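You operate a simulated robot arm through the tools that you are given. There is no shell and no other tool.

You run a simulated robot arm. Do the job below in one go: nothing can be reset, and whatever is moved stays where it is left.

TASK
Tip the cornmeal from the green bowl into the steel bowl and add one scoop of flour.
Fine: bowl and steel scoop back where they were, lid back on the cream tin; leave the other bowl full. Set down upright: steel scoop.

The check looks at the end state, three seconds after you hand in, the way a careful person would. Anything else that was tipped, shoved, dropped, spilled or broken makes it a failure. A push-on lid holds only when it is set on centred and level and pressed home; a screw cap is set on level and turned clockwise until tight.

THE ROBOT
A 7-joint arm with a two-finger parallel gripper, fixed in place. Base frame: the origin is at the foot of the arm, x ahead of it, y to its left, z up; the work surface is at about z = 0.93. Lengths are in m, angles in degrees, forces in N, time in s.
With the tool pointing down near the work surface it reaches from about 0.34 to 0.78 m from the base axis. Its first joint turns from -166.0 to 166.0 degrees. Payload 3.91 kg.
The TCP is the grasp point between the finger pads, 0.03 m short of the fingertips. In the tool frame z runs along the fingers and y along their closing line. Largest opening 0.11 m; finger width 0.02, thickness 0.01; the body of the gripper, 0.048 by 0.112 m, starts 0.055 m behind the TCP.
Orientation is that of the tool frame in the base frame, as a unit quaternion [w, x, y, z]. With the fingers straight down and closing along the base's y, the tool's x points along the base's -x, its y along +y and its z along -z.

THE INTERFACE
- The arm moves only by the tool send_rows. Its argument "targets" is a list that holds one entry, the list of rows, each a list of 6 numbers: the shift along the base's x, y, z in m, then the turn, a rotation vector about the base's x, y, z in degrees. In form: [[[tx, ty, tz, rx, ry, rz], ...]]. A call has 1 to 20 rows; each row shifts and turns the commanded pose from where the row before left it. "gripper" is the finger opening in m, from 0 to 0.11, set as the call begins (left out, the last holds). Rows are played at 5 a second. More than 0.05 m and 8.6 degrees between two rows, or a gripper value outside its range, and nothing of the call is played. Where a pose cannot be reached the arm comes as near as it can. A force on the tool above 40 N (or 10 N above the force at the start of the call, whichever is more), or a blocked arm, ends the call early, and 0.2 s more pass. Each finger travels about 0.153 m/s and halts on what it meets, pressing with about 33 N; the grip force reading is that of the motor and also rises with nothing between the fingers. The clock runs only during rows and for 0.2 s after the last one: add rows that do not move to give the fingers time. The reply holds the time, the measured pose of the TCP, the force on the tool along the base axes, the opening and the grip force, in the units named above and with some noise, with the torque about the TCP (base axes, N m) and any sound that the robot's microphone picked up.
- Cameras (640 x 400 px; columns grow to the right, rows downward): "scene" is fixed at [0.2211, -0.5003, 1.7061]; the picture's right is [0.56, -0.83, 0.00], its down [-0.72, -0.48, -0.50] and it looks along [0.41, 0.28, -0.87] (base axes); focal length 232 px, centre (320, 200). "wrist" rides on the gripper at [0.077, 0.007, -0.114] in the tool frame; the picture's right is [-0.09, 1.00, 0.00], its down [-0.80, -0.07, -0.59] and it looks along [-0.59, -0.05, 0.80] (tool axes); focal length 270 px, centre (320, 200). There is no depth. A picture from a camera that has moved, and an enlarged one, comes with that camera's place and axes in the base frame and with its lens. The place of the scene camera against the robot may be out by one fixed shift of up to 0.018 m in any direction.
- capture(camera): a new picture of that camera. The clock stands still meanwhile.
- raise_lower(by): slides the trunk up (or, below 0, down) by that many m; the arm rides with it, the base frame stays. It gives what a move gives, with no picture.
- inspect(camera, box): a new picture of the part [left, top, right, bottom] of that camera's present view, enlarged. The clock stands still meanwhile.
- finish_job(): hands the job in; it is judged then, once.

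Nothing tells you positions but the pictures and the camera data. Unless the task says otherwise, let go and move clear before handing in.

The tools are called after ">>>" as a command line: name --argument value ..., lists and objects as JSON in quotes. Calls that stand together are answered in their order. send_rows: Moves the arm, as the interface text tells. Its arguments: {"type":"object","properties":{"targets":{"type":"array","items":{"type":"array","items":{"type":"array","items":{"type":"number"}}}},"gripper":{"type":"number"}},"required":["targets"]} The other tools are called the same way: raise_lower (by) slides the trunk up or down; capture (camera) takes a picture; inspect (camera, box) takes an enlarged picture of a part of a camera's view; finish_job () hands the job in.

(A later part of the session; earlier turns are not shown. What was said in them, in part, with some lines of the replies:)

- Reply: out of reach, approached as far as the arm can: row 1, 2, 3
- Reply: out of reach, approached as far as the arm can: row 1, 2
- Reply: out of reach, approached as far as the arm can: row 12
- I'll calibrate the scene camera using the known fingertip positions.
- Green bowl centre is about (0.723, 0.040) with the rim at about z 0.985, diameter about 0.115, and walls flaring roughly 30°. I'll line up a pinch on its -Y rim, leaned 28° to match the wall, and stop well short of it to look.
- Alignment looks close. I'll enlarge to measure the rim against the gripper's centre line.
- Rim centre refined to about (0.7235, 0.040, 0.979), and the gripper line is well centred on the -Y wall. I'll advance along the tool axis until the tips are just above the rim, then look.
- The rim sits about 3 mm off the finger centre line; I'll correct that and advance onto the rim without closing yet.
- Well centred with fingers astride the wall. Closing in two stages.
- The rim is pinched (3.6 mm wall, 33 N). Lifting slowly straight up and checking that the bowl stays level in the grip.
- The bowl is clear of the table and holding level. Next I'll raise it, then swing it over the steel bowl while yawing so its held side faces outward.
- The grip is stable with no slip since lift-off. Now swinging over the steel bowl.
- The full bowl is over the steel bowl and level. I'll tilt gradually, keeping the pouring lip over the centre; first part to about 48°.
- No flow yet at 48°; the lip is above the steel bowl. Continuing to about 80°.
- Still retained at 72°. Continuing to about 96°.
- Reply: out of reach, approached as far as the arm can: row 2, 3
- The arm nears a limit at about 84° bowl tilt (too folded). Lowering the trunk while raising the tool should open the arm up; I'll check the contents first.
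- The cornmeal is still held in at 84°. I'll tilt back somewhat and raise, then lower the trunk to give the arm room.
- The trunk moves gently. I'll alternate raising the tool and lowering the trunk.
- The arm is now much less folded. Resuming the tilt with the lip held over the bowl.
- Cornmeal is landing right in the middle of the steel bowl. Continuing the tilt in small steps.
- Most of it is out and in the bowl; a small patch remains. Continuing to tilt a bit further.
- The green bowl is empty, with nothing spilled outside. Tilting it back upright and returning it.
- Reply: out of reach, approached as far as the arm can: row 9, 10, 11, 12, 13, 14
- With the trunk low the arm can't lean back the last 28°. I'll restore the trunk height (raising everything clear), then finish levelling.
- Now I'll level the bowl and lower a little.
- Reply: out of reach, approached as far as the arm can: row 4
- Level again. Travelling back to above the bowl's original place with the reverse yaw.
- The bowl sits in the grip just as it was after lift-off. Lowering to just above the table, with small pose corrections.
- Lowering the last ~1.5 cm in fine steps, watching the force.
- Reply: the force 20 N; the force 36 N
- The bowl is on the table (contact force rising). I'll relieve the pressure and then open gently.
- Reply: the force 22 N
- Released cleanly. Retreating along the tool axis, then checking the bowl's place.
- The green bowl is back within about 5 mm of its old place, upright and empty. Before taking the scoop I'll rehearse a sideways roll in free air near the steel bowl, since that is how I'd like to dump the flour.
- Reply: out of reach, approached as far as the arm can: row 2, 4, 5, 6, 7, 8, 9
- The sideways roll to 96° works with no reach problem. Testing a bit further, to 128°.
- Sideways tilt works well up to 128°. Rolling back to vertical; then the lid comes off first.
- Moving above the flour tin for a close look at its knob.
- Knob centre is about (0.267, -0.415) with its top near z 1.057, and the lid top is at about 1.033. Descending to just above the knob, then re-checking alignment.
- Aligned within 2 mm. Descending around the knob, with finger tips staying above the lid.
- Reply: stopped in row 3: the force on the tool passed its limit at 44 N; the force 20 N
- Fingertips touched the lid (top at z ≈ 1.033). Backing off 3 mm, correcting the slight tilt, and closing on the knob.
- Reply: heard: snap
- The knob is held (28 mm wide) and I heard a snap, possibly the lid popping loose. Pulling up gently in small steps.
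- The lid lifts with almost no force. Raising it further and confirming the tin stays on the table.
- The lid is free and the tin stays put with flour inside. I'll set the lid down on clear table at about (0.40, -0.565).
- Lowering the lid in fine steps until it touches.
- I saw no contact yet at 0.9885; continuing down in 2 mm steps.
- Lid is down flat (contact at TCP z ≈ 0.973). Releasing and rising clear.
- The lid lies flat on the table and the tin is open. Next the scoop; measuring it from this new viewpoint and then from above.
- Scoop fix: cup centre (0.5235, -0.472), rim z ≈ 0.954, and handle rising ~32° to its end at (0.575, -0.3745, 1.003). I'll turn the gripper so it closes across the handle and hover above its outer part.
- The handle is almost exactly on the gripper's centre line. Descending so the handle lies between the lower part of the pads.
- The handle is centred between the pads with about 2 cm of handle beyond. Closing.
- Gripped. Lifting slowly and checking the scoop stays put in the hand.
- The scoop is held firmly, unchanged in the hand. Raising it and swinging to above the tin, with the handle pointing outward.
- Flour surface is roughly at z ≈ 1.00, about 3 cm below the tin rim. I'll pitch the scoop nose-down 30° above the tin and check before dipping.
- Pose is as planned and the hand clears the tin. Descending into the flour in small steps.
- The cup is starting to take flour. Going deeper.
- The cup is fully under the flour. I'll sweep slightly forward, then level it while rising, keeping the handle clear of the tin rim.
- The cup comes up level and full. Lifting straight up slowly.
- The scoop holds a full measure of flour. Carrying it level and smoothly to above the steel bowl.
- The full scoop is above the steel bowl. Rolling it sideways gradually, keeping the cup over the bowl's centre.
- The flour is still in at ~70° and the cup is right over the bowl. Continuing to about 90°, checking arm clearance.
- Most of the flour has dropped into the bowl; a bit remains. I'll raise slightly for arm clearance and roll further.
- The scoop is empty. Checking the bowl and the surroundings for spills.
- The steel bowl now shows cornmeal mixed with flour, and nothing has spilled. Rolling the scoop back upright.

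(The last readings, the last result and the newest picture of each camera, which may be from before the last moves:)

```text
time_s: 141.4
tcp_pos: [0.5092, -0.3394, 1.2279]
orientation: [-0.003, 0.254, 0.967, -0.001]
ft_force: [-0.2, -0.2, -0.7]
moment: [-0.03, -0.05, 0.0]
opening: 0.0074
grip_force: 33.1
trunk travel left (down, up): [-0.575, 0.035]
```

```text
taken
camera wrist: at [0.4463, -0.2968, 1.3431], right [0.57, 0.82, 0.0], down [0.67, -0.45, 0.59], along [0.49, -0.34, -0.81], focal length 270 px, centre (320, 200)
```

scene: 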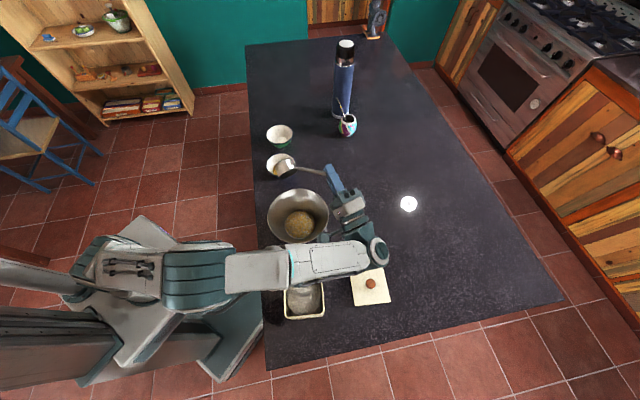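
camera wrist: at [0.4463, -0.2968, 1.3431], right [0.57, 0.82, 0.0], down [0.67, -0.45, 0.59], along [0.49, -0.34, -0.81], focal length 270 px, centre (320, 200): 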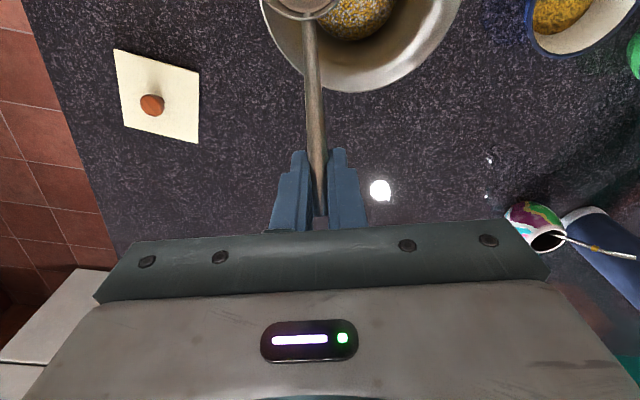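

Turning the scoop back to its original heading above its old place.

>>> send_rows --targets '[[[0.0047, -0.004, 0, 0, 0, 7.64], [0.0047, -0.004, 0, 0, 0, 7.64], [0.0047, -0.004, 0, 0, 0, 7.64], [0.0047, -0.004, 0, 0, 0, 7.64], [0.0047, -0.004, 0, 0, 0, 7.64], [0.0047, -0.004, 0, 0, 0, 7.64], [0.0047, -0.004, 0, 0, 0, 7.64], [0.0047, -0.004, 0, 0, 0, 7.64], [0.0047, -0.004, 0, 0, 0, 7.64], [0.0047, -0.004, 0, 0, 0, 7.64], [0.0047, -0.004, 0, 0, 0, 7.64], [0.0045, -0.0036, 0, 0, 0, 7.64], [0, 0, -0.03, 0, 0, 0], [0, 0, -0.04, 0, 0, 0], [0, 0, -0.04, 0, 0, 0], [0, 0, -0.04, 0, 0, 0], [0, 0, -0.03, 0, 0, 0], [0, 0, 0, 0, 0, 0], [0, 0, 0, 0, 0, 0]]]'

>>> inspect --camera "wrist" --box '[200, 0, 440, 220]'

>>> inspect --camera "scene" --box '[300, 170, 400, 260]'

```text
time_s: 145.4
tcp_pos: [0.5704, -0.3846, 1.0491]
orientation: [-0.001, -0.518, 0.855, -0.002]
ft_force: [-0.3, 0.0, 0.2]
moment: [0.05, -0.04, 0.0]
opening: 0.0074
grip_force: 33.0
trunk travel left (down, up): [-0.575, 0.035]
```

```text
1.82 times, centred on (320, 110) of wrist
camera zoom: at [0.5277, -0.4499, 1.1636], right [-0.84, 0.54, 0.0], down [0.44, 0.68, 0.59], along [0.32, 0.5, -0.81], focal length 491 px, centre (320, 364)
```

zoom: 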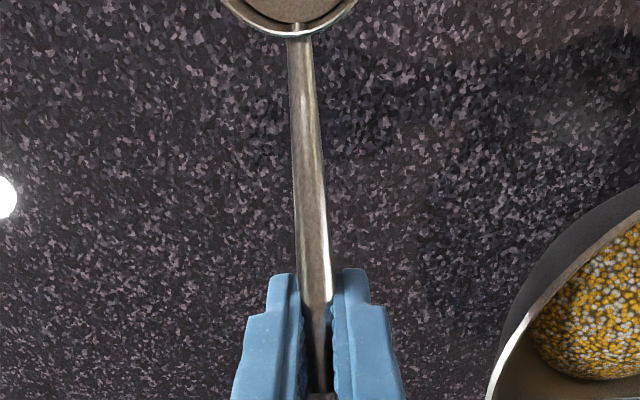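

```text
4.44 times, centred on (350, 215) of scene
camera zoom: at [0.2211, -0.5003, 1.7061], right [0.56, -0.83, 0.0], down [-0.72, -0.48, -0.5], along [0.41, 0.28, -0.87], focal length 1029 px, centre (187, 133)
```

zoom: 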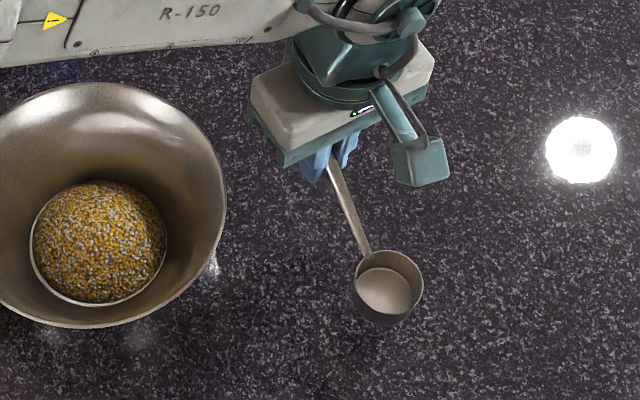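

Correcting 5 mm in the plane and lowering gently until the cup touches the table.

>>> send_rows --targets '[[[-0.0023, -0.0011, -0.01, 0, 0, 0], [-0.0022, -0.0011, -0.012, 0, 0, 0], [0, 0, -0.01, 0, 0, 0], [0, 0, -0.005, 0, 0, 0], [0, 0, 0, 0, 0, 0]]]'

>>> send_rows --targets '[[[0, 0, -0.002, 0, 0, 0], [0, 0, -0.002, 0, 0, 0], [0, 0, 0, 0, 0, 0]]]'

```text
time_s: 146.6
tcp_pos: [0.564, -0.3887, 1.0109]
orientation: [-0.001, -0.518, 0.855, -0.002]
ft_force: [0.3, 0.6, -0.5]
moment: [0.05, -0.01, 0.01]
opening: 0.0077
grip_force: 32.9
trunk travel left (down, up): [-0.575, 0.035]
```

```text
time_s: 147.4
tcp_pos: [0.5618, -0.3884, 1.0071]
orientation: [-0.003, -0.517, 0.856, -0.003]
ft_force: [-0.3, 0.3, 0.0]
moment: [-0.06, 0.01, -0.01]
opening: 0.0075
grip_force: 32.9
trunk travel left (down, up): [-0.575, 0.035]
```

>>> send_rows --targets '[[[0, 0, -0.001, 0, 0, 0], [0, 0, -0.001, 0, 0, 0], [0, 0, 0, 0, 0, 0]]]'

>>> inspect --camera "scene" --box '[300, 170, 400, 260]'

```text
time_s: 148.2
tcp_pos: [0.562, -0.3885, 1.0068]
orientation: [-0.002, -0.518, 0.856, -0.003]
ft_force: [1.1, 0.7, 11.4]
moment: [-0.84, 0.4, 0.06]
opening: 0.0076
grip_force: 32.8
trunk travel left (down, up): [-0.575, 0.035]
```

```text
4.44 times, centred on (350, 215) of scene
camera zoom: at [0.2211, -0.5003, 1.7061], right [0.56, -0.83, 0.0], down [-0.72, -0.48, -0.5], along [0.41, 0.28, -0.87], focal length 1029 px, centre (187, 133)
```

zoom: 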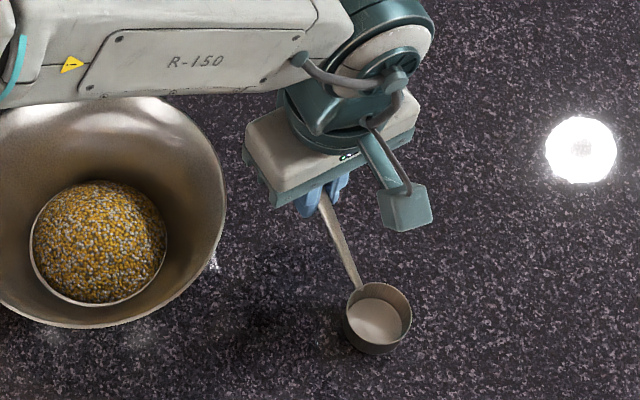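

Cup is on the table. Relieving pressure and releasing in two stages.

>>> send_rows --targets '[[[0, 0, 0.001, 0, 0, 0], [0, 0, 0, 0, 0, 0]]]'

>>> send_rows --targets '[[[0, 0, 0, 0, 0, 0], [0, 0, 0, 0, 0, 0]]]' --gripper 0.018

>>> send_rows --targets '[[[0, 0, 0, 0, 0, 0], [0, 0, 0, 0, 0, 0]]]' --gripper 0.05

>>> send_rows --targets '[[[0, 0, 0.01, 0, 0, 0], [0, 0, 0.02, 0, 0, 0], [0, 0, 0.03, 0, 0, 0], [0, 0, 0.04, 0, 0, 0], [0, 0, 0.04, 0, 0, 0], [0, 0, 0.04, 0, 0, 0], [0, 0, 0, 0, 0, 0]]]'

>>> inspect --camera "scene" --box '[250, 180, 410, 330]'

```text
time_s: 148.8
tcp_pos: [0.5622, -0.3882, 1.0065]
orientation: [-0.001, -0.518, 0.856, -0.002]
ft_force: [0.4, 1.0, 5.8]
moment: [-0.34, 0.16, 0.02]
opening: 0.0076
grip_force: 32.7
trunk travel left (down, up): [-0.575, 0.035]
```

```text
time_s: 149.4
tcp_pos: [0.5624, -0.389, 1.0068]
orientation: [-0.001, -0.517, 0.856, -0.002]
ft_force: [0.3, 0.0, 0.6]
moment: [-0.02, 0.04, 0.0]
opening: 0.018
grip_force: 0.1
trunk travel left (down, up): [-0.575, 0.035]
```

```text
time_s: 150.0
tcp_pos: [0.5628, -0.3887, 1.0067]
orientation: [-0.002, -0.517, 0.856, -0.003]
ft_force: [0.2, -0.8, 0.3]
moment: [0.02, -0.02, -0.02]
opening: 0.0501
grip_force: 0.0
trunk travel left (down, up): [-0.575, 0.035]
```

```text
time_s: 151.6
tcp_pos: [0.5624, -0.3921, 1.1888]
orientation: [-0.001, -0.518, 0.856, -0.001]
ft_force: [-1.0, -0.1, -0.1]
moment: [0.0, 0.02, 0.01]
opening: 0.05
grip_force: 0.2
trunk travel left (down, up): [-0.575, 0.035]
```

```text
2.67 times, centred on (330, 255) of scene
camera zoom: at [0.2211, -0.5003, 1.7061], right [0.56, -0.83, 0.0], down [-0.72, -0.48, -0.5], along [0.41, 0.28, -0.87], focal length 617 px, centre (293, 53)
```

zoom: 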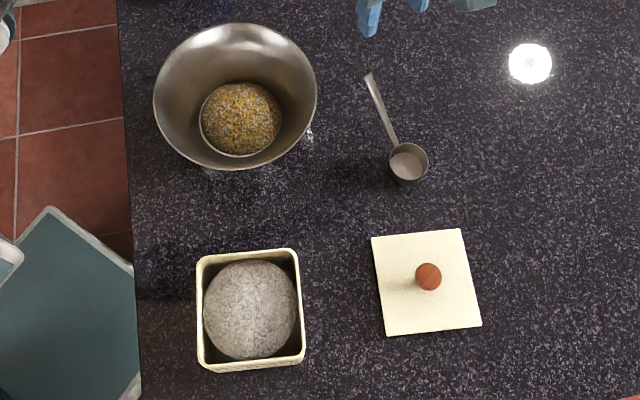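

Scoop is back upright within a few millimetres of where it was. Now fetching the lid.

>>> send_rows --targets '[[[-0.0107, -0.01146, 0, 0, 0, -7.93], [-0.0107, -0.01146, 0, 0, 0, -7.93], [-0.0107, -0.01146, 0, 0, 0, -7.93], [-0.0107, -0.01146, 0, 0, 0, -7.93], [-0.0107, -0.01146, 0, 0, 0, -7.93], [-0.0107, -0.01146, 0, 0, 0, -7.93], [-0.0107, -0.01146, 0, 0, 0, -7.93], [-0.0107, -0.01146, 0, 0, 0, -7.93], [-0.0107, -0.01146, 0, 0, 0, -7.93], [-0.0107, -0.01146, 0, 0, 0, -7.93], [-0.0107, -0.01146, 0, 0, 0, -7.93], [-0.0107, -0.01146, 0, 0, 0, -7.93], [-0.0107, -0.01146, 0, 0, 0, -7.93], [-0.0107, -0.01146, 0, 0, 0, -7.93], [-0.0107, -0.01146, 0, 0, 0, -7.93], [0, 0, -0.03, 0, 0, 0], [0, 0, 0, 0, 0, 0], [0, 0, 0, 0, 0, 0]]]' --gripper 0.06

>>> inspect --camera "wrist" --box '[200, 0, 440, 220]'

```text
time_s: 155.4
tcp_pos: [0.4008, -0.5631, 1.1549]
orientation: [-0.003, 0.474, 0.881, 0.0]
ft_force: [0.0, 0.1, 0.1]
moment: [0.02, -0.03, 0.02]
opening: 0.0602
grip_force: 0.1
trunk travel left (down, up): [-0.575, 0.035]
```

```text
1.82 times, centred on (320, 110) of wrist
camera zoom: at [0.3643, -0.4962, 1.2701], right [0.88, 0.47, 0.0], down [0.38, -0.71, 0.59], along [0.28, -0.52, -0.81], focal length 491 px, centre (320, 364)
```

zoom: 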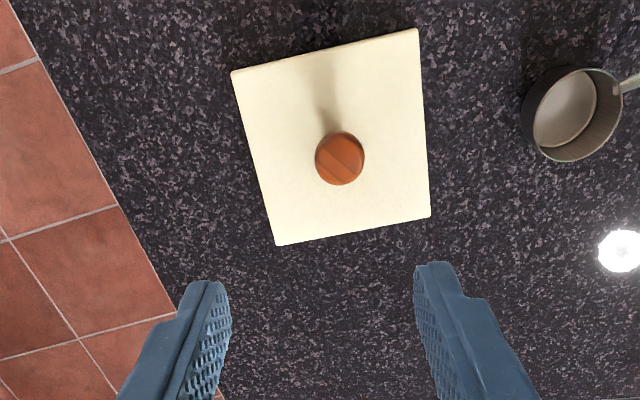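

The lid sits about 1 cm off from where I released it, same heading. Re-aligning to the knob and descending partway to check.

>>> send_rows --targets '[[[0.0058, 0.002, -0.01, 0, 0, 0], [0.0057, 0.0021, -0.02, 0, 0, 0], [0, 0, -0.03, 0, 0, 0], [0, 0, -0.03, 0, 0, 0], [0, 0, -0.03, 0, 0, 0], [0, 0, -0.02, 0, 0, 0], [0, 0, 0, 0, 0, 0], [0, 0, 0, 0, 0, 0]]]'

>>> inspect --camera "wrist" --box '[200, 40, 440, 220]'

```text
time_s: 157.2
tcp_pos: [0.4136, -0.5565, 1.0163]
orientation: [-0.002, 0.474, 0.881, 0.001]
ft_force: [0.2, -0.4, 0.0]
moment: [-0.02, -0.04, 0.02]
opening: 0.0599
grip_force: 0.0
trunk travel left (down, up): [-0.575, 0.035]
```

```text
2.22 times, centred on (320, 130) of wrist
camera zoom: at [0.3758, -0.4899, 1.1324], right [0.88, 0.47, 0.0], down [0.38, -0.71, 0.59], along [0.28, -0.52, -0.81], focal length 601 px, centre (320, 356)
```

zoom: 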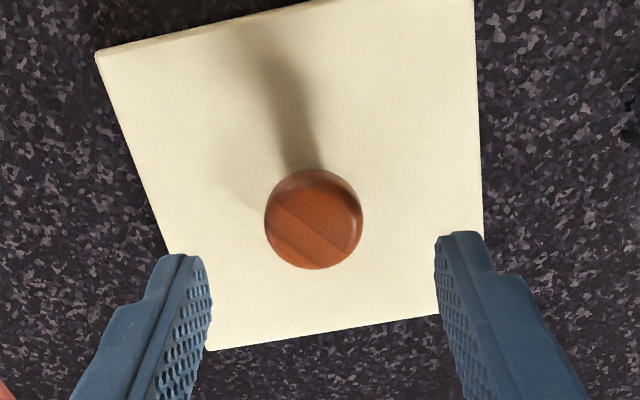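

>>> send_rows --targets '[[[-0.0023, 0.0003, -0.01, 0, 0, 0], [0, 0, -0.012, 0, 0, 0], [0, 0, -0.01, 0, 0, 0], [0, 0, -0.006, 0, 0, 0], [0, 0, -0.003, 0, 0, 0], [0, 0, 0, 0, 0, 0]]]'

>>> inspect --camera "wrist" --box '[200, 40, 440, 220]'

```text
time_s: 158.6
tcp_pos: [0.4104, -0.557, 0.9759]
orientation: [-0.003, 0.474, 0.88, 0.0]
ft_force: [0.1, 0.5, 0.0]
moment: [-0.02, 0.01, 0.01]
opening: 0.0603
grip_force: 0.0
trunk travel left (down, up): [-0.575, 0.035]
```

```text
2.22 times, centred on (320, 130) of wrist
camera zoom: at [0.374, -0.4904, 1.0912], right [0.88, 0.47, 0.0], down [0.38, -0.71, 0.59], along [0.28, -0.52, -0.81], focal length 601 px, centre (320, 356)
```

zoom: 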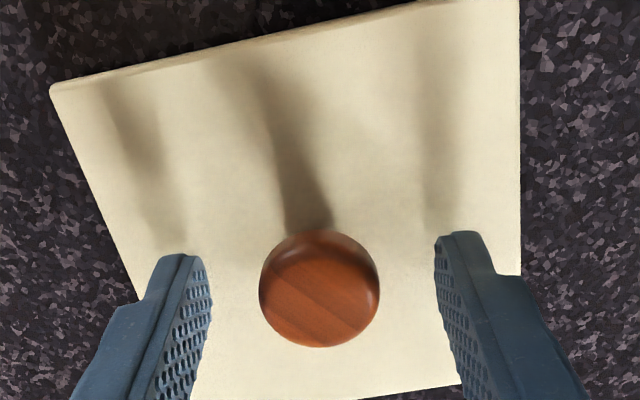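

Knob is centred exactly as in the first grasp. Closing and lifting.

>>> send_rows --targets '[[[0, 0, -0.002, 0, 0, 0], [0, 0, 0, 0, 0, 0], [0, 0, 0, 0, 0, 0]]]' --gripper 0.036

>>> send_rows --targets '[[[0, 0, 0, 0, 0, 0], [0, 0, 0, 0, 0, 0], [0, 0, 0, 0, 0, 0]]]' --gripper 0.0

>>> send_rows --targets '[[[0, 0, 0.005, 0, 0, 0], [0, 0, 0.015, 0, 0, 0], [0, 0, 0.03, 0, 0, 0], [0, 0, 0.04, 0, 0, 0], [0, 0, 0.04, 0, 0, 0], [0, 0, 0.04, 0, 0, 0], [0, 0, 0.03, 0, 0, 0], [0, 0, 0, 0, 0, 0]]]'

>>> inspect --camera "wrist" --box '[180, 20, 440, 230]'

```text
time_s: 159.4
tcp_pos: [0.4104, -0.5583, 0.9735]
orientation: [-0.002, 0.474, 0.881, 0.001]
ft_force: [1.6, -1.2, -0.2]
moment: [0.0, 0.01, -0.02]
opening: 0.0362
grip_force: 0.1
trunk travel left (down, up): [-0.575, 0.035]
```

```text
time_s: 160.2
tcp_pos: [0.4109, -0.5579, 0.9741]
orientation: [-0.003, 0.474, 0.88, -0.001]
ft_force: [-0.1, 0.4, 0.5]
moment: [0.02, 0.01, 0.04]
opening: 0.0283
grip_force: 33.2
trunk travel left (down, up): [-0.575, 0.035]
```

```text
time_s: 162.0
tcp_pos: [0.4135, -0.5593, 1.1719]
orientation: [-0.003, 0.474, 0.881, 0.001]
ft_force: [-0.1, -1.5, -0.1]
moment: [-0.02, -0.03, -0.02]
opening: 0.0281
grip_force: 32.8
trunk travel left (down, up): [-0.575, 0.035]
```

```text
1.90 times, centred on (310, 125) of wrist
camera zoom: at [0.3766, -0.4918, 1.2871], right [0.88, 0.47, 0.0], down [0.38, -0.71, 0.59], along [0.28, -0.52, -0.81], focal length 515 px, centre (339, 343)
```

zoom: 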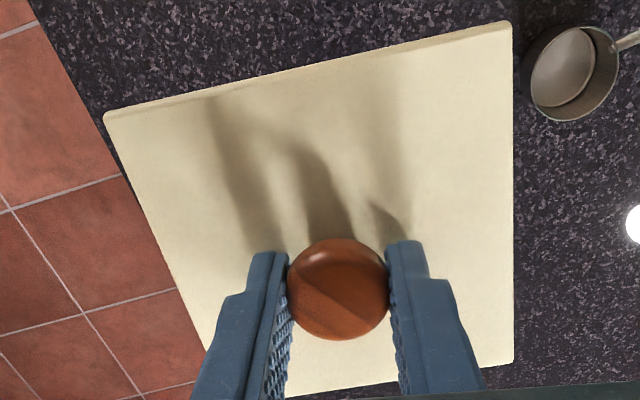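

The lid is held the same way as when it came off. Moving it above the tin.

>>> send_rows --targets '[[[-0.024, 0.02355, 0, 0, 0, 0], [-0.024, 0.02355, 0, 0, 0, 0], [-0.024, 0.02355, 0, 0, 0, 0], [-0.024, 0.02355, 0, 0, 0, 0], [-0.024, 0.02355, 0, 0, 0, 0], [-0.024, 0.02355, 0, 0, 0, 0], [0, 0, -0.03, 0, 0, 0], [0, 0, -0.02, 0, 0, 0], [0, 0, -0.02, 0, 0, 0], [0, 0, 0, 0, 0, 0], [0, 0, 0, 0, 0, 0]]]'

>>> capture --camera "wrist"

>>> inspect --camera "scene" --box '[250, 240, 370, 340]'

```text
time_s: 164.4
tcp_pos: [0.2667, -0.4157, 1.1]
orientation: [-0.002, 0.474, 0.88, 0.0]
ft_force: [0.3, 0.1, -1.4]
moment: [-0.02, -0.02, 0.01]
opening: 0.028
grip_force: 33.1
trunk travel left (down, up): [-0.575, 0.035]
```

```text
taken
camera wrist: at [0.2299, -0.3486, 1.2155], right [0.88, 0.47, 0.0], down [0.38, -0.71, 0.59], along [0.28, -0.52, -0.81], focal length 270 px, centre (320, 200)
```

wrist: 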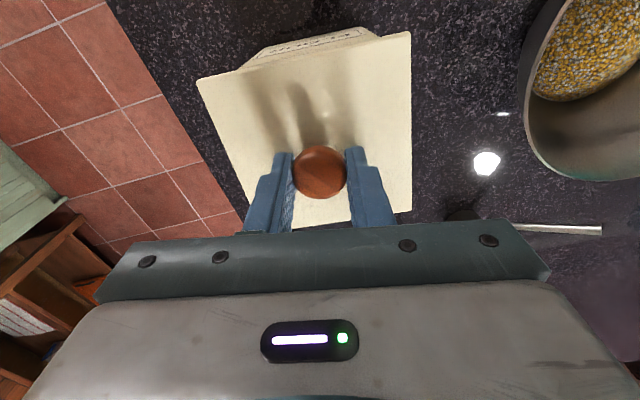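

```text
4.00 times, centred on (310, 290) of scene
camera zoom: at [0.2211, -0.5003, 1.7061], right [0.56, -0.83, 0.0], down [-0.72, -0.48, -0.5], along [0.41, 0.28, -0.87], focal length 926 px, centre (360, -160)
```

zoom: 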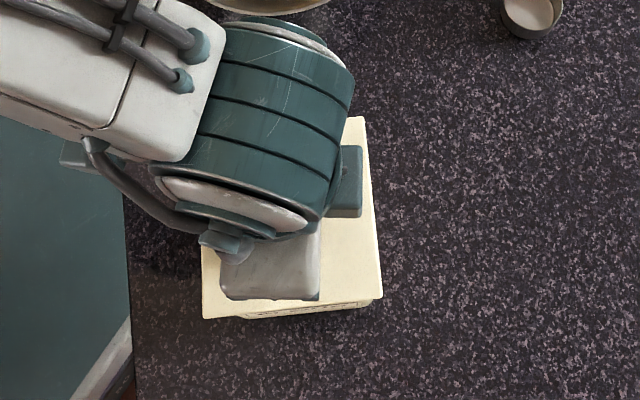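

Correcting ~3 mm and lowering toward the tin in small steps.

>>> send_rows --targets '[[[0.0024, -0.0018, -0.006, 0, 0, 0], [0, 0, -0.006, 0, 0, 0], [0, 0, -0.006, 0, 0, 0], [0, 0, -0.003, 0, 0, 0], [0, 0, 0, 0, 0, 0], [0, 0, 0, 0, 0, 0]]]'

>>> inspect --camera "wrist" --box '[180, 0, 440, 220]'

>>> inspect --camera "scene" --box '[250, 240, 370, 340]'

```text
time_s: 165.8
tcp_pos: [0.2704, -0.4173, 1.0814]
orientation: [-0.002, 0.474, 0.881, 0.0]
ft_force: [-0.2, -0.6, -0.9]
moment: [-0.03, -0.03, 0.01]
opening: 0.028
grip_force: 33.1
trunk travel left (down, up): [-0.575, 0.035]
```

```text
1.82 times, centred on (310, 110) of wrist
camera zoom: at [0.2332, -0.3503, 1.1965], right [0.88, 0.47, 0.0], down [0.38, -0.71, 0.59], along [0.28, -0.52, -0.81], focal length 491 px, centre (338, 364)
```

zoom: 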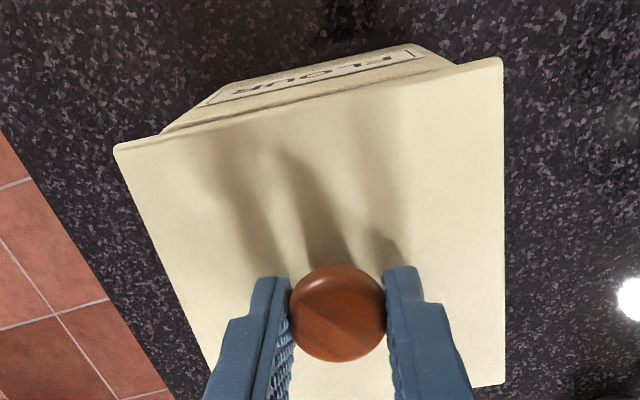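

```text
4.00 times, centred on (310, 290) of scene
camera zoom: at [0.2211, -0.5003, 1.7061], right [0.56, -0.83, 0.0], down [-0.72, -0.48, -0.5], along [0.41, 0.28, -0.87], focal length 926 px, centre (360, -160)
```

zoom: 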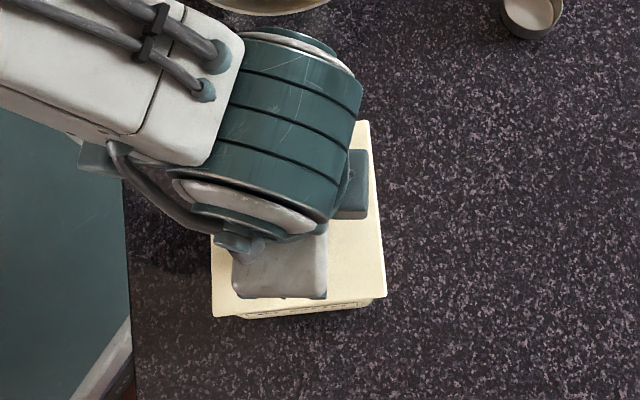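

Nearly aligned; applying a ~1.5 mm and 0.5° correction, then lowering and watching the force.

>>> send_rows --targets '[[[-0.0012, 0.0012, 0, 0, 0, -0.5], [0, 0, -0.003, 0, 0, 0], [0, 0, -0.002, 0, 0, 0], [0, 0, 0, 0, 0, 0]]]'

>>> send_rows --targets '[[[0, 0, -0.002, 0, 0, 0], [0, 0, -0.002, 0, 0, 0], [0, 0, 0, 0, 0, 0]]]'

```text
time_s: 166.8
tcp_pos: [0.2694, -0.4161, 1.0776]
orientation: [-0.003, 0.478, 0.879, 0.0]
ft_force: [-0.6, 1.1, -0.5]
moment: [0.02, 0.01, -0.02]
opening: 0.028
grip_force: 33.3
trunk travel left (down, up): [-0.575, 0.035]
```

```text
time_s: 167.6
tcp_pos: [0.2662, -0.4174, 1.0714]
orientation: [-0.003, 0.478, 0.879, 0.001]
ft_force: [0.6, -0.1, 0.0]
moment: [0.01, 0.02, 0.03]
opening: 0.0282
grip_force: 32.8
trunk travel left (down, up): [-0.575, 0.035]
```

>>> send_rows --targets '[[[0, 0, -0.002, 0, 0, 0], [0, 0, -0.001, 0, 0, 0], [0, 0, 0, 0, 0, 0]]]'

>>> inspect --camera "wrist" --box '[180, 0, 440, 220]'

>>> inspect --camera "scene" --box '[250, 240, 370, 340]'

```text
time_s: 168.4
tcp_pos: [0.2684, -0.417, 1.0693]
orientation: [-0.003, 0.478, 0.878, 0.001]
ft_force: [-0.3, -0.3, -0.7]
moment: [0.01, 0.0, -0.02]
opening: 0.0282
grip_force: 33.0
trunk travel left (down, up): [-0.575, 0.035]
```

```text
1.82 times, centred on (310, 110) of wrist
camera zoom: at [0.2317, -0.3499, 1.1845], right [0.88, 0.47, 0.0], down [0.38, -0.71, 0.59], along [0.27, -0.52, -0.81], focal length 491 px, centre (338, 364)
```

zoom: 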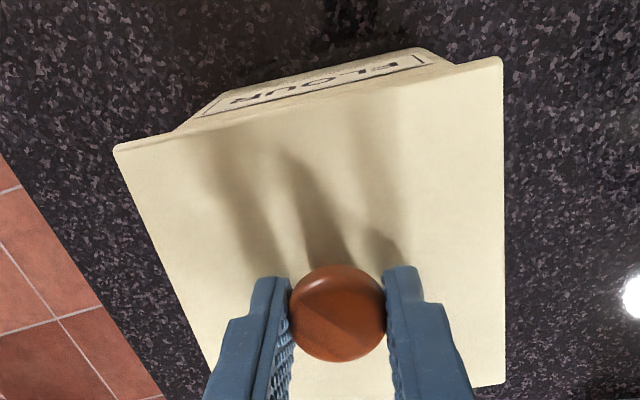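

```text
4.00 times, centred on (310, 290) of scene
camera zoom: at [0.2211, -0.5003, 1.7061], right [0.56, -0.83, 0.0], down [-0.72, -0.48, -0.5], along [0.41, 0.28, -0.87], focal length 926 px, centre (360, -160)
```

zoom: 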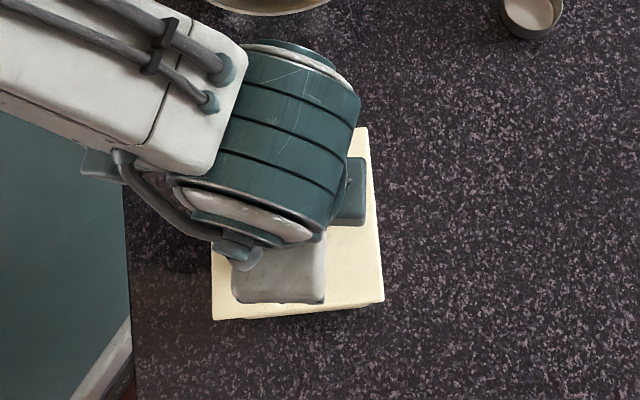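

Lid outline now matches its original seated outline within about 1–2 mm. Pressing on down.

>>> send_rows --targets '[[[0, 0, -0.002, 0, 0, 0], [0, 0, 0, 0, 0, 0]]]'

>>> send_rows --targets '[[[0, 0, -0.002, 0, 0, 0], [0, 0, 0, 0, 0, 0]]]'

```text
time_s: 169.0
tcp_pos: [0.2684, -0.4175, 1.0669]
orientation: [-0.003, 0.478, 0.878, 0.0]
ft_force: [-0.8, 0.7, -1.2]
moment: [0.01, 0.01, -0.04]
opening: 0.0279
grip_force: 33.7
trunk travel left (down, up): [-0.575, 0.035]
```

```text
time_s: 169.6
tcp_pos: [0.2687, -0.4162, 1.067]
orientation: [0.0, 0.479, 0.878, 0.0]
ft_force: [6.5, -0.7, 22.6]
moment: [0.2, -0.03, 0.01]
opening: 0.0282
grip_force: 32.8
trunk travel left (down, up): [-0.575, 0.035]
heard: snap
```

I heard a snap at the original seated height. One slight extra press to be sure, then relieve and release.

>>> send_rows --targets '[[[0, 0, -0.001, 0, 0, 0], [0, 0, 0, 0, 0, 0]]]'

>>> send_rows --targets '[[[0, 0, 0.002, 0, 0, 0], [0, 0, 0.001, 0, 0, 0], [0, 0, 0, 0, 0, 0]]]'

```text
time_s: 170.2
tcp_pos: [0.2681, -0.4169, 1.0668]
orientation: [0.0, 0.478, 0.878, 0.0]
ft_force: [9.5, -2.5, 35.8]
moment: [0.01, -0.17, -0.06]
opening: 0.0281
grip_force: 32.4
trunk travel left (down, up): [-0.575, 0.035]
```

```text
time_s: 171.0
tcp_pos: [0.2677, -0.4168, 1.0664]
orientation: [-0.004, 0.479, 0.878, 0.001]
ft_force: [5.9, -1.4, 7.1]
moment: [-0.2, -0.2, 0.06]
opening: 0.0281
grip_force: 32.9
trunk travel left (down, up): [-0.575, 0.035]
```

>>> send_rows --targets '[[[0.0006, -0.0002, 0.0005, 0, 0, 0], [0, 0, 0, 0, 0, 0]]]'

>>> send_rows --targets '[[[0, 0, 0, 0, 0, 0], [0, 0, 0, 0, 0, 0]]]' --gripper 0.034

>>> send_rows --targets '[[[0, 0, 0.002, 0, 0, 0], [0, 0, 0, 0, 0, 0]]]' --gripper 0.06

>>> send_rows --targets '[[[0, 0, 0.01, 0, 0, 0], [0, 0, 0.02, 0, 0, 0], [0, 0, 0.03, 0, 0, 0], [0, 0, 0.04, 0, 0, 0], [0, 0, 0.04, 0, 0, 0], [0, 0, 0.04, 0, 0, 0], [0, 0, 0.04, 0, 0, 0], [0, 0, 0, 0, 0, 0]]]'

>>> inspect --camera "wrist" --box '[240, 0, 400, 130]'

```text
time_s: 171.6
tcp_pos: [0.2687, -0.4173, 1.0681]
orientation: [-0.004, 0.478, 0.878, 0.001]
ft_force: [0.0, -0.4, -0.1]
moment: [0.02, 0.01, 0.01]
opening: 0.0282
grip_force: 32.7
trunk travel left (down, up): [-0.575, 0.035]
heard: snap
```

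```text
time_s: 172.2
tcp_pos: [0.2688, -0.4179, 1.0687]
orientation: [-0.002, 0.478, 0.878, 0.0]
ft_force: [-0.1, 0.6, 0.2]
moment: [0.03, 0.01, 0.04]
opening: 0.0341
grip_force: 0.1
trunk travel left (down, up): [-0.575, 0.035]
```

```text
time_s: 172.8
tcp_pos: [0.2699, -0.4177, 1.0706]
orientation: [-0.004, 0.478, 0.879, 0.0]
ft_force: [0.2, -0.3, 0.7]
moment: [0.02, 0.02, -0.01]
opening: 0.0599
grip_force: 0.0
trunk travel left (down, up): [-0.575, 0.035]
```

```text
time_s: 174.6
tcp_pos: [0.2673, -0.4169, 1.2899]
orientation: [-0.002, 0.478, 0.878, 0.0]
ft_force: [0.4, 0.0, 0.7]
moment: [0.01, -0.04, -0.01]
opening: 0.06
grip_force: 0.0
trunk travel left (down, up): [-0.575, 0.035]
```

```text
3.08 times, centred on (320, 65) of wrist
camera zoom: at [0.2322, -0.3497, 1.405], right [0.88, 0.47, 0.0], down [0.38, -0.71, 0.59], along [0.27, -0.52, -0.81], focal length 832 px, centre (320, 615)
```

zoom: 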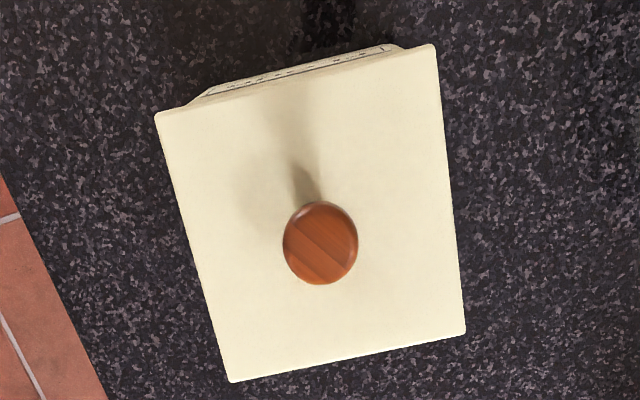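

A second "snap" sounded while I was still holding the knob and easing up, so the lid may have popped loose again. With the gripper now off it, I'll close the fingers and press the lid home from above on the knob, so that backing off can't pull it.

>>> send_rows --targets '[[[0, 0, -0.03, 0, 0, 0], [0, 0, -0.04, 0, 0, 0], [0, 0, -0.04, 0, 0, 0], [0, 0, -0.04, 0, 0, 0], [0, 0, -0.03, 0, 0, 0], [0, 0, -0.006, 0, 0, 0], [0, 0, 0, 0, 0, 0], [0, 0, 0, 0, 0, 0]]]' --gripper 0.0

>>> inspect --camera "wrist" --box '[200, 0, 440, 220]'

```text
time_s: 176.4
tcp_pos: [0.2681, -0.417, 1.1058]
orientation: [-0.003, 0.478, 0.878, 0.0]
ft_force: [-0.1, -0.5, -0.5]
moment: [-0.02, -0.02, 0.01]
opening: 0.0
grip_force: 33.2
trunk travel left (down, up): [-0.575, 0.035]
```

```text
1.82 times, centred on (320, 110) of wrist
camera zoom: at [0.232, -0.3505, 1.2204], right [0.88, 0.47, 0.0], down [0.38, -0.71, 0.59], along [0.27, -0.52, -0.81], focal length 491 px, centre (320, 364)
```

zoom: 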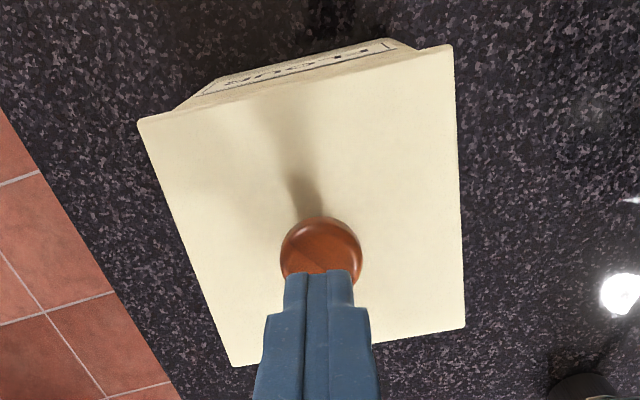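

Fingers are above the knob. Pressing down in small steps with force watch.

>>> send_rows --targets '[[[-0.0011, 0.0017, -0.008, 0, 0, 0], [0, 0, -0.006, 0, 0, 0], [0, 0, -0.003, 0, 0, 0], [0, 0, 0, 0, 0, 0]]]'

>>> send_rows --targets '[[[0, 0, -0.002, 0, 0, 0], [0, 0, -0.001, 0, 0, 0], [0, 0, -0.001, 0, 0, 0], [0, 0, 0, 0, 0, 0]]]'

```text
time_s: 177.4
tcp_pos: [0.2668, -0.4147, 1.0903]
orientation: [0.001, 0.48, 0.878, -0.001]
ft_force: [0.6, -1.7, 29.0]
moment: [-0.06, -0.02, 0.01]
opening: 0.0
grip_force: 32.6
trunk travel left (down, up): [-0.575, 0.035]
```

```text
time_s: 177.8
tcp_pos: [0.2674, -0.4148, 1.0908]
orientation: [0.002, 0.479, 0.878, -0.003]
ft_force: [-4.2, 6.5, 18.0]
moment: [0.25, 0.14, 0.01]
opening: 0.0004
grip_force: 33.3
trunk travel left (down, up): [-0.575, 0.035]
stopped in row 1: the force on the tool passed its limit at 44 N (the readings are from after the stop); the commanded pose is now the measured one
```

No snap this time even at 44 N, so the lid may already be home. I'll back off and compare its look with the initial picture.

>>> send_rows --targets '[[[0, 0, 0.003, 0, 0, 0], [0, 0, 0.02, 0, 0, 0], [0, 0, 0.04, 0, 0, 0], [0, 0, 0.04, 0, 0, 0], [0.02, 0.02, 0.04, 0, 0, 0], [0.03, 0.03, 0.03, 0, 0, 0], [0.03, 0.03, 0, 0, 0, 0], [0.03, 0.03, 0, 0, 0, 0], [0.03, 0.03, 0, 0, 0, 0], [0, 0, 0, 0, 0, 0]]]'

>>> inspect --camera "scene" --box '[250, 180, 410, 330]'

>>> inspect --camera "scene" --box '[270, 260, 340, 330]'

>>> capture --camera "wrist"

```text
refused: row 6 steps farther than a row can; nothing moved
```

```text
2.67 times, centred on (330, 255) of scene
camera zoom: at [0.2211, -0.5003, 1.7061], right [0.56, -0.83, 0.0], down [-0.72, -0.48, -0.5], along [0.41, 0.28, -0.87], focal length 617 px, centre (293, 53)
```

zoom: 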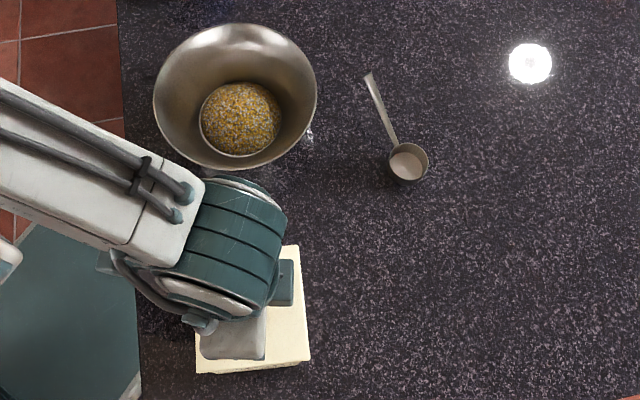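

```text
5.71 times, centred on (305, 295) of scene
camera zoom: at [0.2211, -0.5003, 1.7061], right [0.56, -0.83, 0.0], down [-0.72, -0.48, -0.5], along [0.41, 0.28, -0.87], focal length 1323 px, centre (406, -343)
```

zoom: 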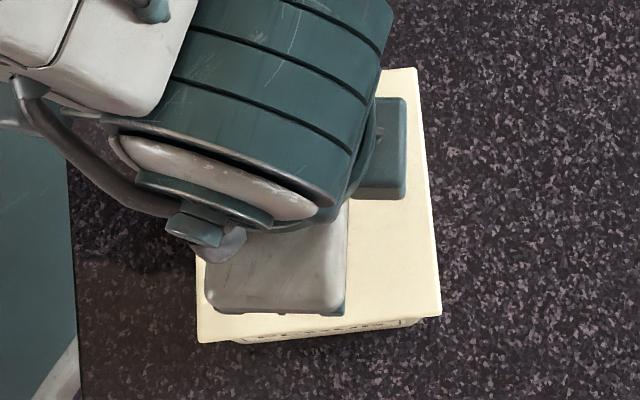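

```text
taken
camera wrist: at [0.2304, -0.3466, 1.2049], right [0.88, 0.47, 0.0], down [0.37, -0.71, 0.6], along [0.28, -0.53, -0.8], focal length 270 px, centre (320, 200)
```

wrist: 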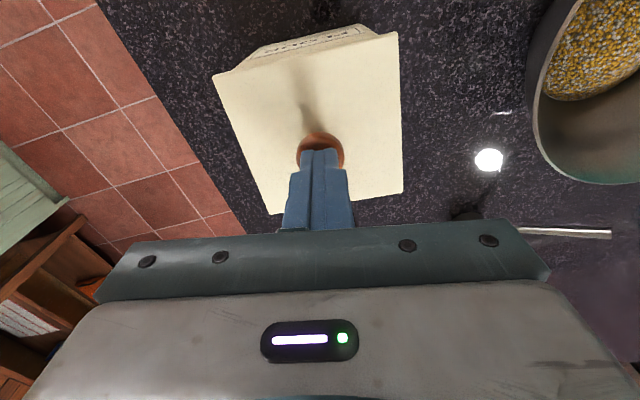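

That move was refused (step too long); repeating with shorter steps.

>>> send_rows --targets '[[[0, 0, 0.003, 0, 0, 0], [0, 0, 0.02, 0, 0, 0], [0, 0, 0.04, 0, 0, 0], [0, 0, 0.04, 0, 0, 0], [0, 0, 0.04, 0, 0, 0], [0, 0, 0.04, 0, 0, 0], [0.03, 0.03, 0, 0, 0, 0], [0.03, 0.03, 0, 0, 0, 0], [0.03, 0.03, 0, 0, 0, 0], [0.03, 0.03, 0, 0, 0, 0], [0.03, 0.03, 0, 0, 0, 0], [0.03, 0.03, 0, 0, 0, 0], [0, 0, 0, 0, 0, 0]]]'

>>> inspect --camera "scene" --box '[250, 180, 410, 330]'

>>> inspect --camera "scene" --box '[270, 260, 340, 330]'

>>> capture --camera "wrist"

```text
time_s: 180.6
tcp_pos: [0.4468, -0.2387, 1.2727]
orientation: [0.0, 0.478, 0.878, -0.001]
ft_force: [0.3, -0.4, 0.2]
moment: [-0.04, -0.01, 0.01]
opening: 0.0001
grip_force: 32.3
trunk travel left (down, up): [-0.575, 0.035]
heard: snap
```

```text
2.67 times, centred on (330, 255) of scene
camera zoom: at [0.2211, -0.5003, 1.7061], right [0.56, -0.83, 0.0], down [-0.72, -0.48, -0.5], along [0.41, 0.28, -0.87], focal length 617 px, centre (293, 53)
```

zoom: 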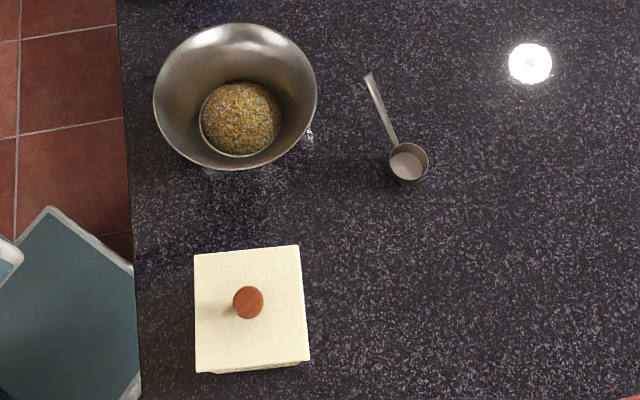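

```text
5.71 times, centred on (305, 295) of scene
camera zoom: at [0.2211, -0.5003, 1.7061], right [0.56, -0.83, 0.0], down [-0.72, -0.48, -0.5], along [0.41, 0.28, -0.87], focal length 1323 px, centre (406, -343)
```

zoom: 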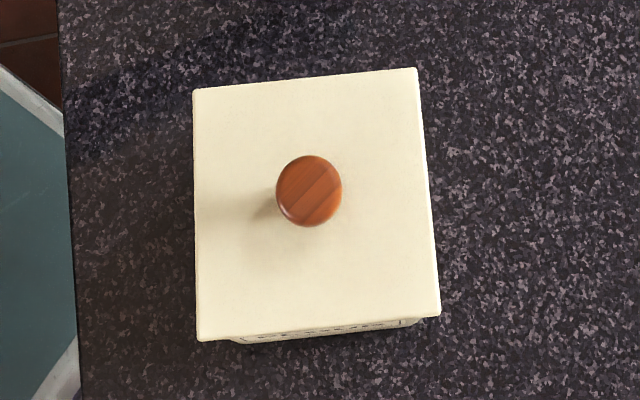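

```text
taken
camera wrist: at [0.4104, -0.1712, 1.3869], right [0.88, 0.47, 0.0], down [0.38, -0.71, 0.6], along [0.28, -0.53, -0.8], focal length 270 px, centre (320, 200)
```

wrist: 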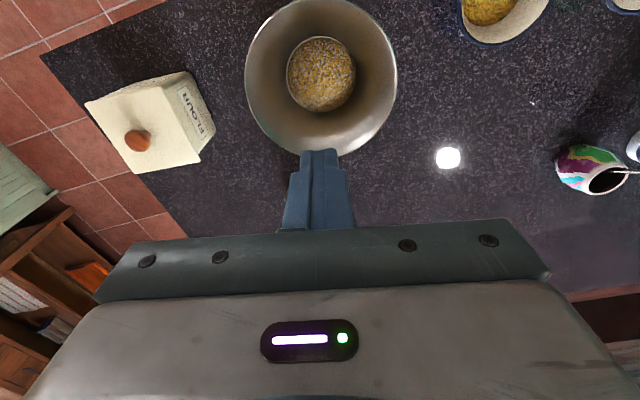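

A snap was heard as I backed off. I'll look closely at the lid's seating from the side.

>>> inspect --camera "wrist" --box '[70, 55, 230, 185]'

```text
3.08 times, centred on (150, 120) of wrist
camera zoom: at [0.4104, -0.1712, 1.3869], right [0.88, 0.47, 0.0], down [0.38, -0.71, 0.6], along [0.28, -0.53, -0.8], focal length 832 px, centre (843, 446)
```

zoom: 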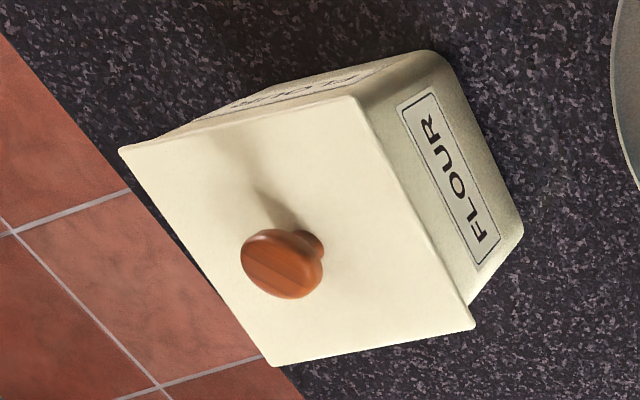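

The knob is a mushroom shape, so squeezing it wedges the lid upward, which explains the lid unsnapping when gripped. I'll do a clean test: straddle the knob with open fingers, press evenly on the lid plate and listen, then retreat without touching the knob.

>>> send_rows --targets '[[[-0.0296, -0.0299, 0, 0, 0, 0], [-0.0296, -0.0299, 0, 0, 0, 0], [-0.0296, -0.0299, 0, 0, 0, 0], [-0.0296, -0.0299, 0, 0, 0, 0], [-0.0296, -0.0299, 0, 0, 0, 0], [-0.0296, -0.0299, 0, 0, 0, 0], [0, 0, -0.04, 0, 0, 0], [0, 0, -0.04, 0, 0, 0], [0, 0, -0.04, 0, 0, 0], [0, 0, -0.03, 0, 0, 0], [0, 0, -0.015, 0, 0, 0], [0, 0, 0, 0, 0, 0], [0, 0, 0, 0, 0, 0]]]' --gripper 0.07

>>> inspect --camera "wrist" --box '[200, 0, 440, 220]'

```text
time_s: 183.4
tcp_pos: [0.2713, -0.4166, 1.1056]
orientation: [0.0, 0.478, 0.879, -0.001]
ft_force: [1.1, -0.1, -0.6]
moment: [0.0, -0.01, 0.01]
opening: 0.0703
grip_force: 0.0
trunk travel left (down, up): [-0.575, 0.035]
```

```text
1.82 times, centred on (320, 110) of wrist
camera zoom: at [0.2354, -0.3485, 1.2201], right [0.88, 0.47, 0.0], down [0.38, -0.71, 0.6], along [0.28, -0.53, -0.8], focal length 491 px, centre (320, 364)
```

zoom: 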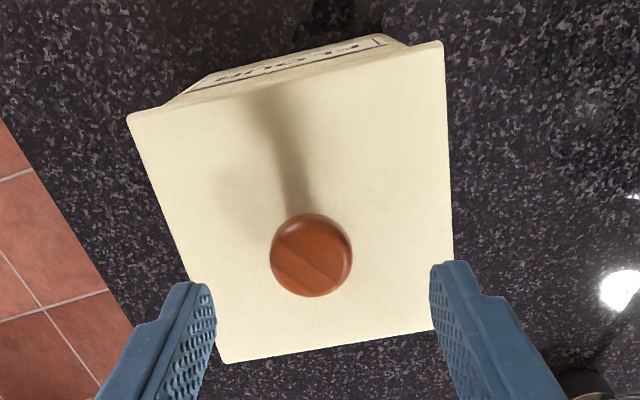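

>>> send_rows --targets '[[[-0.0029, -0.0015, -0.01, 0, 0, 0], [0, 0, -0.012, 0, 0, 0], [0, 0, -0.01, 0, 0, 0], [0, 0, 0, 0, 0, 0]]]'

>>> send_rows --targets '[[[0, 0, -0.003, 0, 0, 0], [0, 0, -0.002, 0, 0, 0], [0, 0, 0, 0, 0, 0]]]'

```text
time_s: 184.4
tcp_pos: [0.269, -0.4171, 1.073]
orientation: [0.001, 0.478, 0.878, -0.001]
ft_force: [0.3, -0.3, 0.0]
moment: [0.0, -0.03, 0.03]
opening: 0.07
grip_force: 0.2
trunk travel left (down, up): [-0.575, 0.035]
```

```text
time_s: 185.2
tcp_pos: [0.2686, -0.4176, 1.0703]
orientation: [0.0, 0.477, 0.879, -0.002]
ft_force: [-0.2, 0.1, -0.1]
moment: [-0.01, 0.0, -0.01]
opening: 0.0701
grip_force: 0.1
trunk travel left (down, up): [-0.575, 0.035]
```

>>> send_rows --targets '[[[0, 0, -0.002, 0, 0, 0], [0, 0, -0.002, 0, 0, 0], [0, 0, 0, 0, 0, 0]]]'

>>> send_rows --targets '[[[0, 0, -0.002, 0, 0, 0], [0, 0, 0, 0, 0, 0]]]'

```text
time_s: 186.0
tcp_pos: [0.2682, -0.4169, 1.0655]
orientation: [0.0, 0.478, 0.878, -0.001]
ft_force: [-0.2, 0.4, 0.0]
moment: [-0.02, 0.0, 0.01]
opening: 0.0699
grip_force: 0.1
trunk travel left (down, up): [-0.575, 0.035]
```

```text
time_s: 186.6
tcp_pos: [0.2671, -0.4167, 1.0648]
orientation: [0.002, 0.478, 0.878, -0.002]
ft_force: [1.6, -3.1, 12.8]
moment: [0.11, -0.33, -0.04]
opening: 0.0701
grip_force: 0.2
trunk travel left (down, up): [-0.575, 0.035]
```

Contact occurs at the same height as on the untouched lid originally, so it's fully down. Pressing a bit more and listening.

>>> send_rows --targets '[[[0, 0, -0.0015, 0, 0, 0], [0, 0, 0, 0, 0, 0], [0, 0, 0, 0, 0, 0]]]'

>>> send_rows --targets '[[[0, 0, -0.001, 0, 0, 0], [0, 0, 0, 0, 0, 0], [0, 0, 0, 0, 0, 0]]]'

```text
time_s: 187.4
tcp_pos: [0.2679, -0.4175, 1.0644]
orientation: [0.004, 0.478, 0.879, -0.004]
ft_force: [-2.0, 6.7, 18.1]
moment: [0.41, -0.15, 0.05]
opening: 0.07
grip_force: 0.3
trunk travel left (down, up): [-0.575, 0.035]
stopped in row 3: the force on the tool passed its limit at 41 N (the readings are from after the stop); the commanded pose is now the measured one
```

```text
time_s: 188.2
tcp_pos: [0.2686, -0.4158, 1.0657]
orientation: [0.006, 0.478, 0.879, -0.004]
ft_force: [2.0, 1.5, 35.1]
moment: [0.47, -0.38, -0.03]
opening: 0.0702
grip_force: 0.1
trunk travel left (down, up): [-0.575, 0.035]
```

Pressed to 41 N with no snap, which matches how the originally seated lid behaved. Easing off gently and listening.

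>>> send_rows --targets '[[[0, 0, 0.001, 0, 0, 0], [0, 0, 0.001, 0, 0, 0], [0, 0, 0.001, 0, 0, 0], [0, 0, 0, 0, 0, 0]]]'

>>> send_rows --targets '[[[0, 0, 0.002, 0, 0, 0], [0, 0, 0.002, 0, 0, 0], [0, 0, 0.002, 0, 0, 0], [0, 0, 0, 0, 0, 0]]]'

```text
time_s: 189.2
tcp_pos: [0.2686, -0.4162, 1.0645]
orientation: [0.002, 0.479, 0.878, -0.002]
ft_force: [1.7, 1.0, 13.3]
moment: [0.21, -0.3, 0.04]
opening: 0.0701
grip_force: 0.2
trunk travel left (down, up): [-0.575, 0.035]
```

```text
time_s: 190.2
tcp_pos: [0.2687, -0.419, 1.0719]
orientation: [0.003, 0.479, 0.878, -0.002]
ft_force: [0.4, -0.6, -0.8]
moment: [0.02, -0.02, -0.04]
opening: 0.0697
grip_force: 0.1
trunk travel left (down, up): [-0.575, 0.035]
```

Four snaps in total (off, on, off, on), and the even press just now produced none, so the lid is latched. Retreating straight up without touching the knob, and moving clear.

>>> send_rows --targets '[[[0, 0, 0.01, 0, 0, 0], [0, 0, 0.03, 0, 0, 0], [0, 0, 0.04, 0, 0, 0], [0, 0, 0.04, 0, 0, 0], [0, 0, 0.04, 0, 0, 0], [0, 0, 0.04, 0, 0, 0], [0.025, 0.03, 0.02, 0, 0, 4], [0.025, 0.03, 0.02, 0, 0, 4], [0.025, 0.03, 0, 0, 0, 4], [0.025, 0.03, 0, 0, 0, 4], [0.02, 0.03, 0, 0, 0, 4], [0.02, 0.03, 0, 0, 0, 4], [0, 0.03, 0, 0, 0, 4], [0, 0.03, 0, 0, 0, 4], [0, 0.03, 0, 0, 0, 4], [0, 0.03, 0, 0, 0, 4], [0, 0, 0, 0, 0, 0]]]'

>>> capture --camera "scene"

>>> inspect --camera "scene" --box '[250, 180, 410, 330]'

>>> inspect --camera "scene" --box '[240, 110, 400, 210]'

>>> capture --camera "wrist"

```text
time_s: 193.8
tcp_pos: [0.4075, -0.1192, 1.311]
orientation: [0.004, 0.149, 0.989, -0.002]
ft_force: [0.3, -0.8, -0.3]
moment: [0.0, 0.0, 0.0]
opening: 0.07
grip_force: 0.1
trunk travel left (down, up): [-0.575, 0.035]
```

```text
taken
```

scene: 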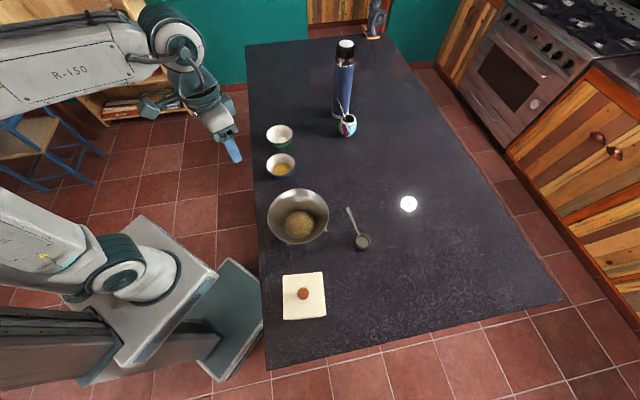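

```text
2.67 times, centred on (330, 255) of scene
camera zoom: at [0.2211, -0.5003, 1.7061], right [0.56, -0.83, 0.0], down [-0.72, -0.48, -0.5], along [0.41, 0.28, -0.87], focal length 617 px, centre (293, 53)
```

zoom: 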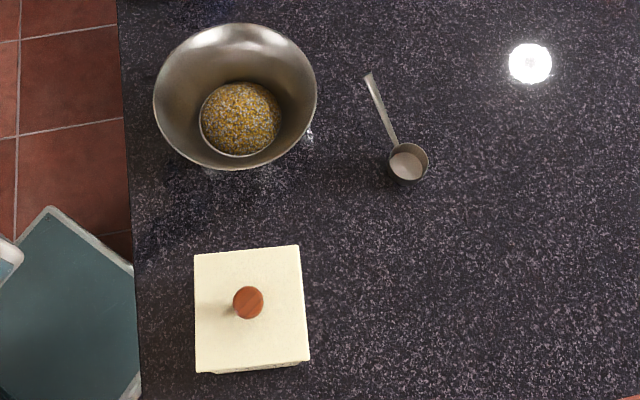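

```text
4.00 times, centred on (320, 160) of scene
camera zoom: at [0.2211, -0.5003, 1.7061], right [0.56, -0.83, 0.0], down [-0.72, -0.48, -0.5], along [0.41, 0.28, -0.87], focal length 926 px, centre (320, 360)
```

zoom: 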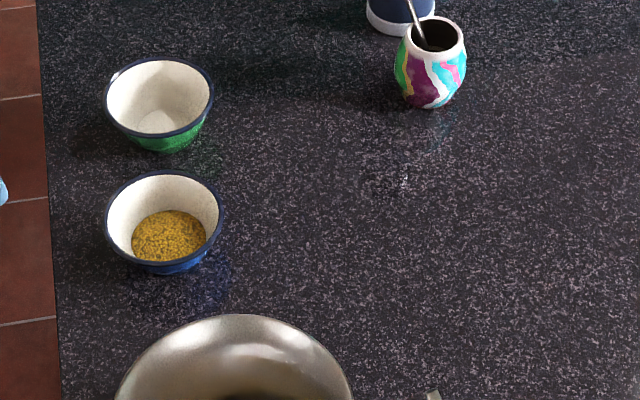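

```text
taken
camera wrist: at [0.3347, -0.0908, 1.4239], right [0.38, 0.93, 0.0], down [0.74, -0.3, 0.6], along [0.56, -0.23, -0.8], focal length 270 px, centre (320, 200)
```

wrist: 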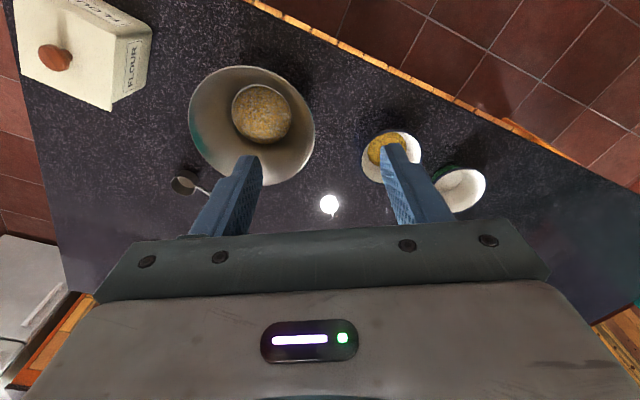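

Final check: the steel bowl holds cornmeal plus one scoop of flour. The green bowl (empty) and the scoop are upright within about 5 mm of their old places, the blue bowl is still full, the lid is on, nothing is spilled and the arm is clear. Handing in.

>>> finish_job

```text
The job is handed in.
```

I tipped the cornmeal into the steel bowl, added one scoop of flour, and handed the job in.

- **Steel bowl:** it holds all the cornmeal plus one full scoop of flour. I saw no spills in the pictures.
- **Green bowl:** it is empty, upright and about 5 mm from where it started.
- **Steel scoop:** it is upright and about 3 mm from where it started.
- **Blue bowl:** I left it full and didn't touch it.
- **Flour tin:** the lid is back on, level and within about 2 mm of its original position. It came loose once while I was still holding the knob, so I pressed it on again. A last even press to about 41 N gave no further click, the same as before I first took it off. I take it to be latched, but I did not test it by pulling.
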